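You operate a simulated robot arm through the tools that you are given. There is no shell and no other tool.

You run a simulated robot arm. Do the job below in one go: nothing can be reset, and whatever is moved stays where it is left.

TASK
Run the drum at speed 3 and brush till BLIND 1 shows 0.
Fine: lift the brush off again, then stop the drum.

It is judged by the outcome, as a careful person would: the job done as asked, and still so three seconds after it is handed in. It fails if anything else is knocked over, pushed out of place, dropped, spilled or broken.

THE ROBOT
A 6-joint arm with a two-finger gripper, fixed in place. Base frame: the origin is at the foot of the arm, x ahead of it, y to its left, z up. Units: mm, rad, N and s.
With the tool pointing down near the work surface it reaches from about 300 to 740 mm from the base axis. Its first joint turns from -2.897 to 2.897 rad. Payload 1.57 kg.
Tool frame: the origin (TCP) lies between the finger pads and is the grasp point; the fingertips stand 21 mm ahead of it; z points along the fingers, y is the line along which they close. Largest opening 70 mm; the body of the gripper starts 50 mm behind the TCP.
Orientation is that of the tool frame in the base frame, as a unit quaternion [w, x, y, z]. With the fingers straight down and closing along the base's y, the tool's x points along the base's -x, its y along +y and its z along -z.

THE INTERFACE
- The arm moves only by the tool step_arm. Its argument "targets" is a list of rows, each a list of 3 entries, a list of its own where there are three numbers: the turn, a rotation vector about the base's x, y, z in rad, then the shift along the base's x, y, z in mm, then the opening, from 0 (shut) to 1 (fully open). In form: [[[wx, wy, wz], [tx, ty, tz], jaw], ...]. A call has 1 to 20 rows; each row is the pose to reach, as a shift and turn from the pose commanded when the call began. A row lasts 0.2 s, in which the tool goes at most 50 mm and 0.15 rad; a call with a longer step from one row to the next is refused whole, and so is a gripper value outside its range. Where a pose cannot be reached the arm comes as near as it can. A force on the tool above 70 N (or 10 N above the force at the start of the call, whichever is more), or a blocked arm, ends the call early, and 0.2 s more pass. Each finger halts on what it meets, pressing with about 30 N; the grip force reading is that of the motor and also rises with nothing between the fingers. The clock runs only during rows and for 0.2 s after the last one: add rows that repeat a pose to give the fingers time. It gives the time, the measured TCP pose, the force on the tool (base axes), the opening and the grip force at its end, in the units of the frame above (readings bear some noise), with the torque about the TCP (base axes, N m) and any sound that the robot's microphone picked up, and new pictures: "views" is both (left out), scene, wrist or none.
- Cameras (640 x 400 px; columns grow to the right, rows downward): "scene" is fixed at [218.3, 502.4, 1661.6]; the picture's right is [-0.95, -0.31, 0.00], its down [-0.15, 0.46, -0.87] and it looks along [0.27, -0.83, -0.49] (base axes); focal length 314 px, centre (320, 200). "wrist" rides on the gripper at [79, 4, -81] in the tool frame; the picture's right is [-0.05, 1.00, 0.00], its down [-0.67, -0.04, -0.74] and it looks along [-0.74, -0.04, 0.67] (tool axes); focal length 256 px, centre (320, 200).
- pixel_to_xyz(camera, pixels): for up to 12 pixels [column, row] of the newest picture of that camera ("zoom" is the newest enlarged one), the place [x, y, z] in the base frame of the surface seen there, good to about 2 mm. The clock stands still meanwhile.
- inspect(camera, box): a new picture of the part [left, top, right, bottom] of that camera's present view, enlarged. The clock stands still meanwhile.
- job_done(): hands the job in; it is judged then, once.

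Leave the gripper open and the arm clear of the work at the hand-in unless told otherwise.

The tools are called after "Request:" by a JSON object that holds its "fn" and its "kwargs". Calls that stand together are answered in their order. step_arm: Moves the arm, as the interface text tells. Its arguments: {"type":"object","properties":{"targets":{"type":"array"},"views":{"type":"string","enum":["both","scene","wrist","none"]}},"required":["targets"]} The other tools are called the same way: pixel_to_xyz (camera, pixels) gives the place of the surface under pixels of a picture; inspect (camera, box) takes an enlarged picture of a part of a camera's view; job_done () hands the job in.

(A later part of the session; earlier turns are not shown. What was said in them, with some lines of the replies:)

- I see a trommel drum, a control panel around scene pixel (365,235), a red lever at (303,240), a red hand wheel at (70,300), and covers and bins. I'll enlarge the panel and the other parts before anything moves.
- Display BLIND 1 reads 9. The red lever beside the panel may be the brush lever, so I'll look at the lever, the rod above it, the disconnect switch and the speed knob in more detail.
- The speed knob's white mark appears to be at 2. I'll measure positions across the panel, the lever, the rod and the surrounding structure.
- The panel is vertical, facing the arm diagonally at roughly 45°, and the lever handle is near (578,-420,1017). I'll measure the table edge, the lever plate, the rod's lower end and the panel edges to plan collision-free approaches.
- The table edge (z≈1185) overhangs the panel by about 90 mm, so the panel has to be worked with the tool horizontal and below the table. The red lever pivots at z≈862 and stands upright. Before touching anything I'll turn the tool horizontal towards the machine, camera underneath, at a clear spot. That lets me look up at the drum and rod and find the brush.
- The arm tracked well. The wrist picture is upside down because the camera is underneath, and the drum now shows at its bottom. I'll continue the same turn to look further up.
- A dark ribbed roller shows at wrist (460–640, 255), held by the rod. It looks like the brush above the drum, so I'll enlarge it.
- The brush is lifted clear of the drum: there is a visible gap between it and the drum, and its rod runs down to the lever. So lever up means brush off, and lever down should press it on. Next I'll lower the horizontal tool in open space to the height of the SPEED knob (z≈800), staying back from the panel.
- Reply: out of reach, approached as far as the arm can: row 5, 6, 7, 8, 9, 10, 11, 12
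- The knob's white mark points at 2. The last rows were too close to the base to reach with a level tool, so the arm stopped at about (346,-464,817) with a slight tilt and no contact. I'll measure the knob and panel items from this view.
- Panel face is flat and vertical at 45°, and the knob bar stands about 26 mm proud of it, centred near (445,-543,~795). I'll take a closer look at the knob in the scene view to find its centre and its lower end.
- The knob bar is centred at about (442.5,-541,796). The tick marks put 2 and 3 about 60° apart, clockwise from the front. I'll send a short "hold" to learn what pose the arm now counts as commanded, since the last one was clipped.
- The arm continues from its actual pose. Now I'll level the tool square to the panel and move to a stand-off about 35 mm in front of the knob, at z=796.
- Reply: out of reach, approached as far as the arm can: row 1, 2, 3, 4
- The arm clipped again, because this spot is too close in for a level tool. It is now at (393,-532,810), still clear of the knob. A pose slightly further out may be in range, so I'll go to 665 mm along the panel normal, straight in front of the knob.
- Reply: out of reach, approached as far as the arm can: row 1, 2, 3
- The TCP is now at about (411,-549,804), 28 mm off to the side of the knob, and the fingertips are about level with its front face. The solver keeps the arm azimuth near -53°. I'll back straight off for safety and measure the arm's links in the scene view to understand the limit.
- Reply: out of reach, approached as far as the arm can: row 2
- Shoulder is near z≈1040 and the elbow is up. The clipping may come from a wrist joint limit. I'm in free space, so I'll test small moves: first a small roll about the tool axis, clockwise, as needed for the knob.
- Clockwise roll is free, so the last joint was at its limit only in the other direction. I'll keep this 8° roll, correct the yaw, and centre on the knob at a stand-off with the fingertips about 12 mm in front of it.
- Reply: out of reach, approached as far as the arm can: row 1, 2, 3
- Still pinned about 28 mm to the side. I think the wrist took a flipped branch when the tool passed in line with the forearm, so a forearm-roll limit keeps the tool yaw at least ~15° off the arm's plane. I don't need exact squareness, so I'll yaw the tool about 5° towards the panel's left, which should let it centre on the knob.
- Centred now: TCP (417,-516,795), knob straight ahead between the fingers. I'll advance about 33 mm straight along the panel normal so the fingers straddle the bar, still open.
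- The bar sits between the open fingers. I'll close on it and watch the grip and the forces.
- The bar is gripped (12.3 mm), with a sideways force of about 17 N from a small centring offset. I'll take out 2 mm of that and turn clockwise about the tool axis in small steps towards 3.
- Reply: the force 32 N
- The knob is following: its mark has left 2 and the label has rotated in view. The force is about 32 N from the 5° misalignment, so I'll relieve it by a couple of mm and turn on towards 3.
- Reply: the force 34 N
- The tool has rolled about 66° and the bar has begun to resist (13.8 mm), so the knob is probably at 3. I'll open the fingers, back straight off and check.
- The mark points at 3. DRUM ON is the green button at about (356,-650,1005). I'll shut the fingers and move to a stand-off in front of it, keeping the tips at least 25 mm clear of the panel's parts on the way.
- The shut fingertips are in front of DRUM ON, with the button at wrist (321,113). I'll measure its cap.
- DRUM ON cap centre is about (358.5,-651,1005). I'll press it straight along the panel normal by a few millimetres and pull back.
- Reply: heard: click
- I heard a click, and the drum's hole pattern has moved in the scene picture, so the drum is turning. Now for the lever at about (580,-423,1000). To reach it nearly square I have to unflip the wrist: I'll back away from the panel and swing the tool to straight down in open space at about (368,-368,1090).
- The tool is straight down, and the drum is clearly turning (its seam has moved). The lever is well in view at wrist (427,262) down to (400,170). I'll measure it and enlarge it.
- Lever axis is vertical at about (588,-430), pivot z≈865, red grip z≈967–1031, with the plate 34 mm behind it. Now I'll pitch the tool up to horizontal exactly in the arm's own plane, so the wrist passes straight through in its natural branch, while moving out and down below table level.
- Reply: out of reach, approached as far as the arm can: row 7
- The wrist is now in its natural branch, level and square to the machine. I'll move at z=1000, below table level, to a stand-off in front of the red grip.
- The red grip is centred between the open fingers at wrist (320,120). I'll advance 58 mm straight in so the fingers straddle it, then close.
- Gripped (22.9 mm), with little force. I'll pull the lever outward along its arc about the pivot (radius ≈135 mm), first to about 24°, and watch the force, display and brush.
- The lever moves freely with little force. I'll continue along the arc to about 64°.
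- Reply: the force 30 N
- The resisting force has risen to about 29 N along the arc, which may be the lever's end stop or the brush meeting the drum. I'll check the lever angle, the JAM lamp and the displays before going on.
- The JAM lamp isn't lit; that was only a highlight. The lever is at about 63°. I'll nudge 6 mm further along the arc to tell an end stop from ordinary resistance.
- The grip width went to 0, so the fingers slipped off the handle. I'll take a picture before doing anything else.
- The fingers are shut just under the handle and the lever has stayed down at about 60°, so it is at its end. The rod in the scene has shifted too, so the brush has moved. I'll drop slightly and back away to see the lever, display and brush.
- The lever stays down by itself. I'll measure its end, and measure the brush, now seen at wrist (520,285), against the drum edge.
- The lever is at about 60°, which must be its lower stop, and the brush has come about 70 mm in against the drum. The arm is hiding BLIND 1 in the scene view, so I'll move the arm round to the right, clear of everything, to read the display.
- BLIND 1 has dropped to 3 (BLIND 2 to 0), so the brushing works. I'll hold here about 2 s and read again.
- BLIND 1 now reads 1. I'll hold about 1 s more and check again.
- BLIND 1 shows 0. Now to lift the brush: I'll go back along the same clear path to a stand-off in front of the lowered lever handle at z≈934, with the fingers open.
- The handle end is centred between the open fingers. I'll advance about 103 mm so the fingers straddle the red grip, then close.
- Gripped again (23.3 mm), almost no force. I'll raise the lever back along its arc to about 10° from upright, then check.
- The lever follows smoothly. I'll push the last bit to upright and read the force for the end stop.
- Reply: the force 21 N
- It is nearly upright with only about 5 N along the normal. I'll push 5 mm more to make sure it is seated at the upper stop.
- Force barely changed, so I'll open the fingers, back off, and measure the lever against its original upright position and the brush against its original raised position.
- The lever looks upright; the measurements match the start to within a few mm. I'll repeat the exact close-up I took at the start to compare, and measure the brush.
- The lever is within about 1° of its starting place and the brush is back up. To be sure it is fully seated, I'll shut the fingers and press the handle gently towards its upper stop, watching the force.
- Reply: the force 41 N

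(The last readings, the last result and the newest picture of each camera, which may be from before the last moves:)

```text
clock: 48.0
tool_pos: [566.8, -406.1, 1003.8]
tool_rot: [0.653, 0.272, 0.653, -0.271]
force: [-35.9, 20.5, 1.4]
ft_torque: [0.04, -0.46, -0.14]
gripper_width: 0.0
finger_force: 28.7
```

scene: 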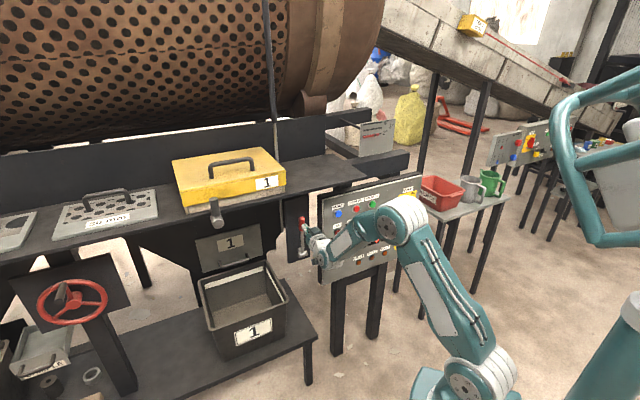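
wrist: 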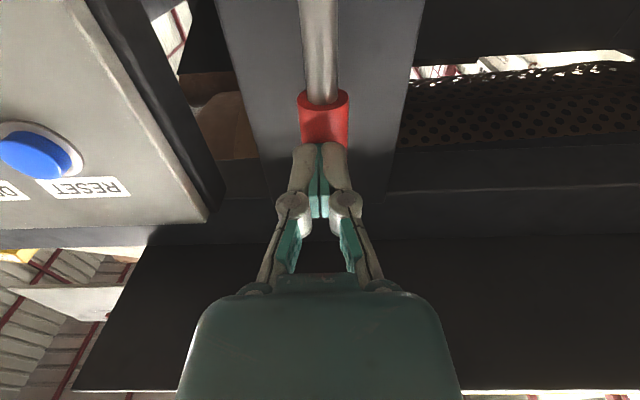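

It met a firm stop at about 40 N, so the lever is fully up and the brush is off. Now I'll back away and move, fingers shut, to a stand-off in front of the red DRUM OFF button at about (411.5,-596.5,1003).

Request:
{"fn": "step_arm", "kwargs": {"targets": [[[0, 0, 0], [-30, 30, 0], 0], [[0, 0, 0], [-62, 62, 0], 0], [[0, 0, 0], [-92, 32, 0], 0], [[0, 0, 0], [-122, 2, 0], 0], [[0, 0, 0], [-152, -28, 0], 0], [[0, 0, 0], [-182, -58, 0], 0], [[0, 0, 0], [-212, -88, 0], 0], [[0, 0, 0], [-235, -111, 0], 0], [[0, 0, 0], [-200, -146, 0], 0], [[0, 0, 0], [-200, -146, 0], 0]]}}

Request:
{"fn": "inspect", "kwargs": {"camera": "scene", "box": [280, 180, 420, 290]}}

```text
clock: 50.2
tool_pos: [366.9, -557.5, 1005.0]
tool_rot: [0.653, 0.271, 0.653, -0.27]
force: [0.5, 0.0, 0.1]
ft_torque: [-0.03, -0.01, -0.01]
gripper_width: 0.2
finger_force: 28.4
```

scene: 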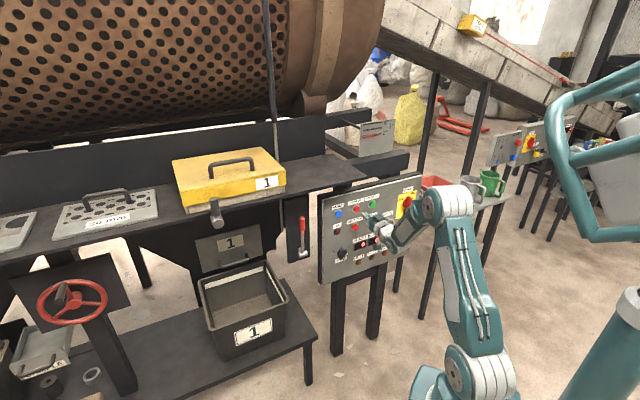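
wrist: 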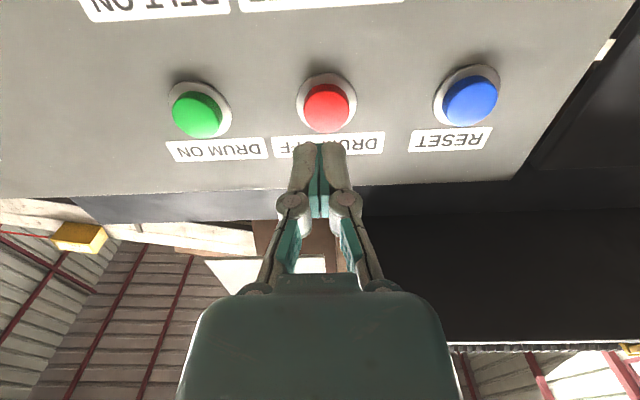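

```text
3.64 times, centred on (350, 235) of scene
```

zoom: 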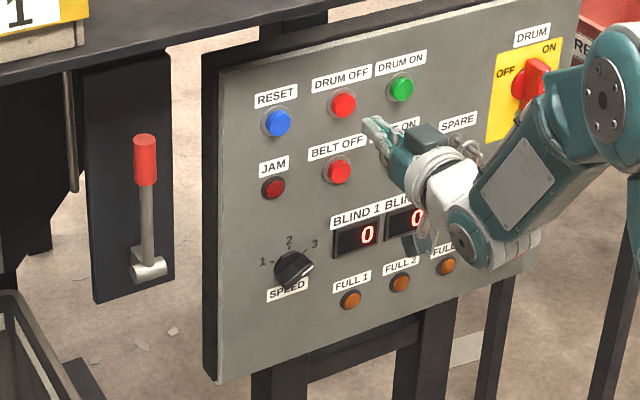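

BLIND 1 still shows 0 and the lever is up. DRUM OFF is right ahead at wrist (327,105). I'll measure its cap.

Request:
{"fn": "pixel_to_xyz", "kwargs": {"camera": "wrist", "pixels": [[327, 105], [310, 103], [344, 103], [327, 90], [327, 125], [305, 160], [334, 160]]}}

```text
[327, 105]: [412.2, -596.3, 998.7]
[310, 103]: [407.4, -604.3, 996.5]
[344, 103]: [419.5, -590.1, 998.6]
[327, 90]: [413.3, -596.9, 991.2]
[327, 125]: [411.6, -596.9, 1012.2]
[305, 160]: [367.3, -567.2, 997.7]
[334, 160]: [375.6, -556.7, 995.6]
```

Cap centre is about (412,-596.5,1002). I'll press it straight in along the panel normal as I did for DRUM ON, and pull back.

Request:
{"fn": "step_arm", "kwargs": {"targets": [[[0, 0, 0], [11.7, -5.3, -2], 0], [[0, 0, 0], [21.6, -15.2, -2], 0], [[0, 0, 0], [28.7, -22.3, -2], 0], [[0, 0, 0], [32.2, -25.8, -2], 0], [[0, 0, 0], [34.3, -27.9, -2], 0], [[0, 0, 0], [35.7, -29.3, -2], 0], [[0, 0, 0], [17.3, -10.9, -2], 0], [[0, 0, 0], [3.2, 3.2, -2], 0]]}}

```text
clock: 52.0
tool_pos: [372.6, -551.1, 1001.7]
tool_rot: [0.653, 0.272, 0.653, -0.27]
force: [0.1, 0.7, 0.3]
ft_torque: [0.03, 0.01, -0.02]
gripper_width: 0.2
finger_force: 28.4
heard: click
```

scene: 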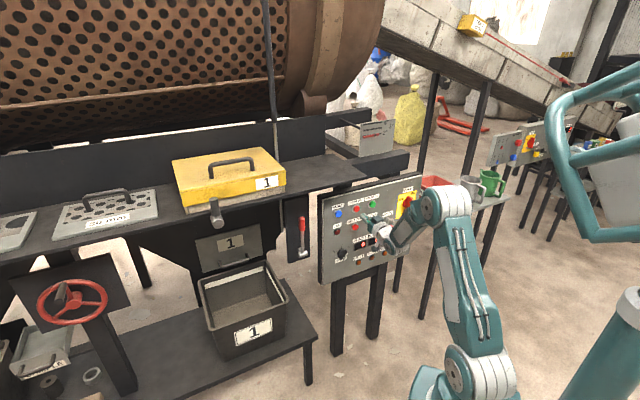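
wrist: 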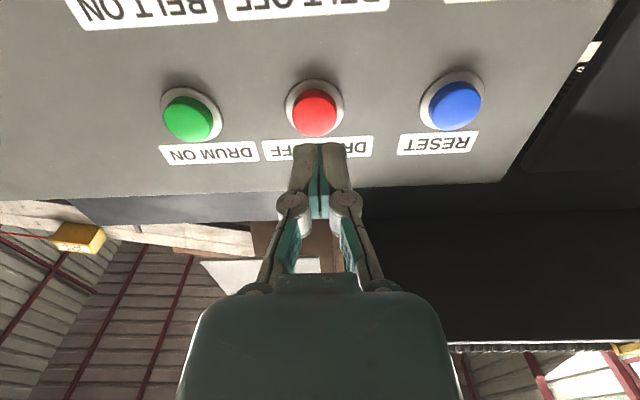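

I heard a click. I'll back the arm off, open the gripper, and compare pictures over time to confirm the drum has stopped.

Request:
{"fn": "step_arm", "kwargs": {"targets": [[[0, 0, 0], [-25, 25, 0], 0.5], [[0, 0, 0], [-50, 50, 0], 1], [[0, 0, 0], [-50, 50, 0], 1], [[0, 0, 0], [-50, 50, 0], 1]], "views": "scene"}}

Request:
{"fn": "inspect", "kwargs": {"camera": "scene", "box": [0, 0, 400, 170]}}

```text
clock: 53.0
tool_pos: [322.6, -502.8, 998.3]
tool_rot: [0.653, 0.272, 0.653, -0.271]
force: [-0.3, -0.2, -0.3]
ft_torque: [0.0, -0.01, 0.01]
gripper_width: 70.0
finger_force: 0.1
```

scene: 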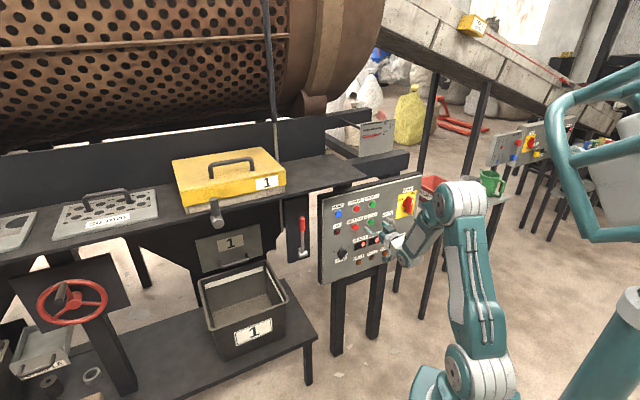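

```text
1.60 times, centred on (200, 85) of scene
```

zoom: 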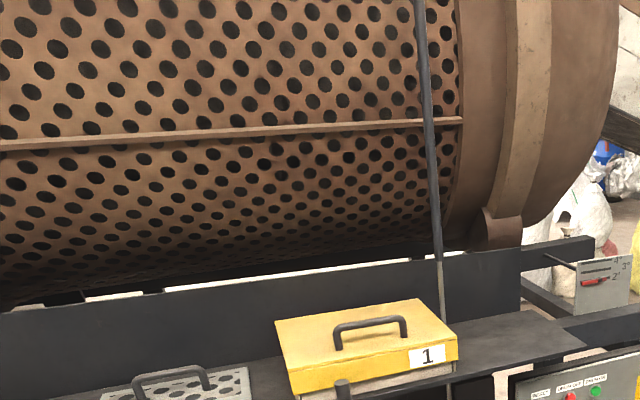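

The drum seam moved between the last two pictures, from row ~95 to ~40, so it may still be coasting down. I'll wait and look twice more.

Request:
{"fn": "step_arm", "kwargs": {"targets": [[[0, 0, 0], [0, 0, 0], 1], [[0, 0, 0], [0, 0, 0], 1], [[0, 0, 0], [0, 0, 0], 1], [[0, 0, 0], [0, 0, 0], 1], [[0, 0, 0], [0, 0, 0], 1], [[0, 0, 0], [0, 0, 0], 1]], "views": "scene"}}

Request:
{"fn": "inspect", "kwargs": {"camera": "scene", "box": [310, 180, 430, 290]}}

```text
clock: 54.4
tool_pos: [321.8, -502.5, 999.8]
tool_rot: [0.653, 0.271, 0.653, -0.271]
force: [0.8, 0.3, 0.3]
ft_torque: [0.0, -0.02, 0.02]
gripper_width: 69.7
finger_force: 0.0
```

scene: 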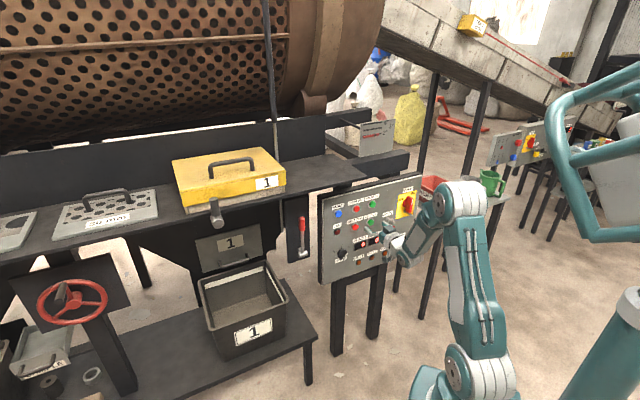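

```text
3.64 times, centred on (370, 235) of scene
```

zoom: 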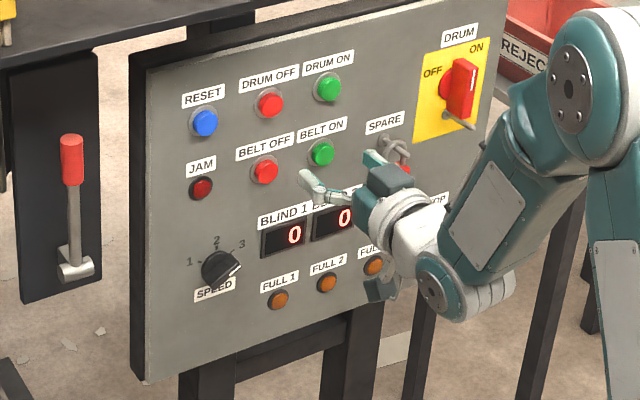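

The seam is at the same place as in the picture 1.4 s earlier, and BLIND 1 shows 0 with the lever up and the speed knob at 3. I'll confirm with the same drum close-up, and back the arm further away from the panel.

Request:
{"fn": "inspect", "kwargs": {"camera": "scene", "box": [0, 0, 400, 170]}}

Request:
{"fn": "step_arm", "kwargs": {"targets": [[[0, 0, 0], [-15, 15, 15], 1], [[0, 0, 0], [-30, 30, 30], 1], [[0, 0, 0], [-30, 30, 30], 1]]}}

```text
1.60 times, centred on (200, 85) of scene
```

zoom: 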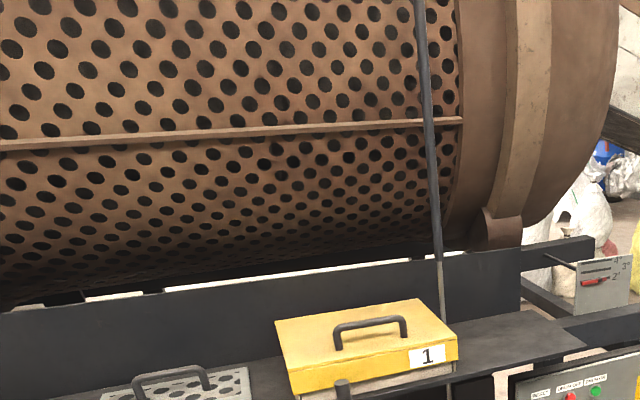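

```text
clock: 55.2
tool_pos: [290.6, -471.2, 1031.5]
tool_rot: [0.653, 0.272, 0.653, -0.271]
force: [-0.3, -0.1, -0.2]
ft_torque: [0.0, -0.03, 0.01]
gripper_width: 70.1
finger_force: 0.1
```

scene: 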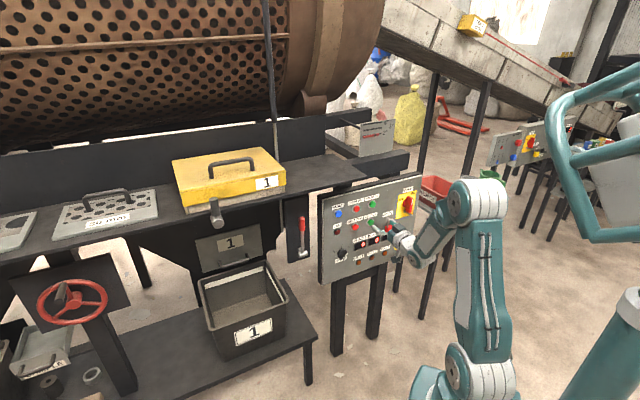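
wrist: 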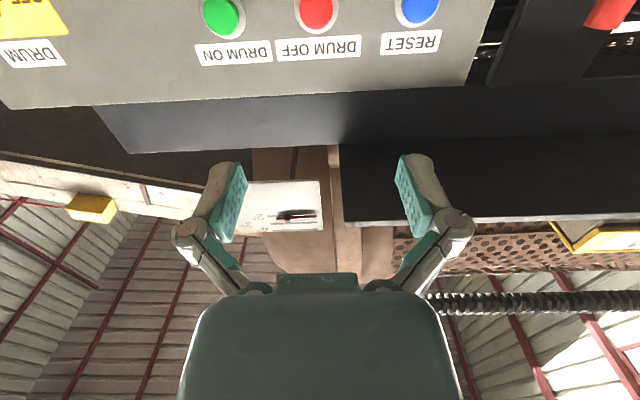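

The two drum close-ups are identical, so the drum is at a standstill. The brush roller hangs clear of it, with a visible gap at wrist (540,285). BLIND 1 reads 0, the lever is fully up, the gripper is open and the arm is clear. I'm handing the job in.

Request:
{"fn": "job_done", "kwargs": {}}

```text
The job is handed in.
```

The job is done and handed in. The drum ran at speed 3, and I brushed until BLIND 1 showed 0. Then I lifted the brush off and stopped the drum.

- **Speed:** the knob was at 2. I turned it to 3, pressed DRUM ON, and left the knob at 3.
- **Brushing:** with the lever down, BLIND 1 counted from 9 to 0. BLIND 2 went from 4 to 0 as well. BLIND 1 still read 0 after the drum stopped.
- **Brush:** the lever is back up against its upper stop, and the camera shows the roller clear of the drum.
- **Drum:** I pressed DRUM OFF after the brush was up. Two pictures 1.4 s apart show the drum standing still.

The fingers slipped off the handle once, when I pushed the lever against its lower stop. The lever stayed down and I saw nothing disturbed. To be sure it was fully up, I pressed it against its upper stop at about 40 N.

The gripper is open and the arm is clear of the panel.
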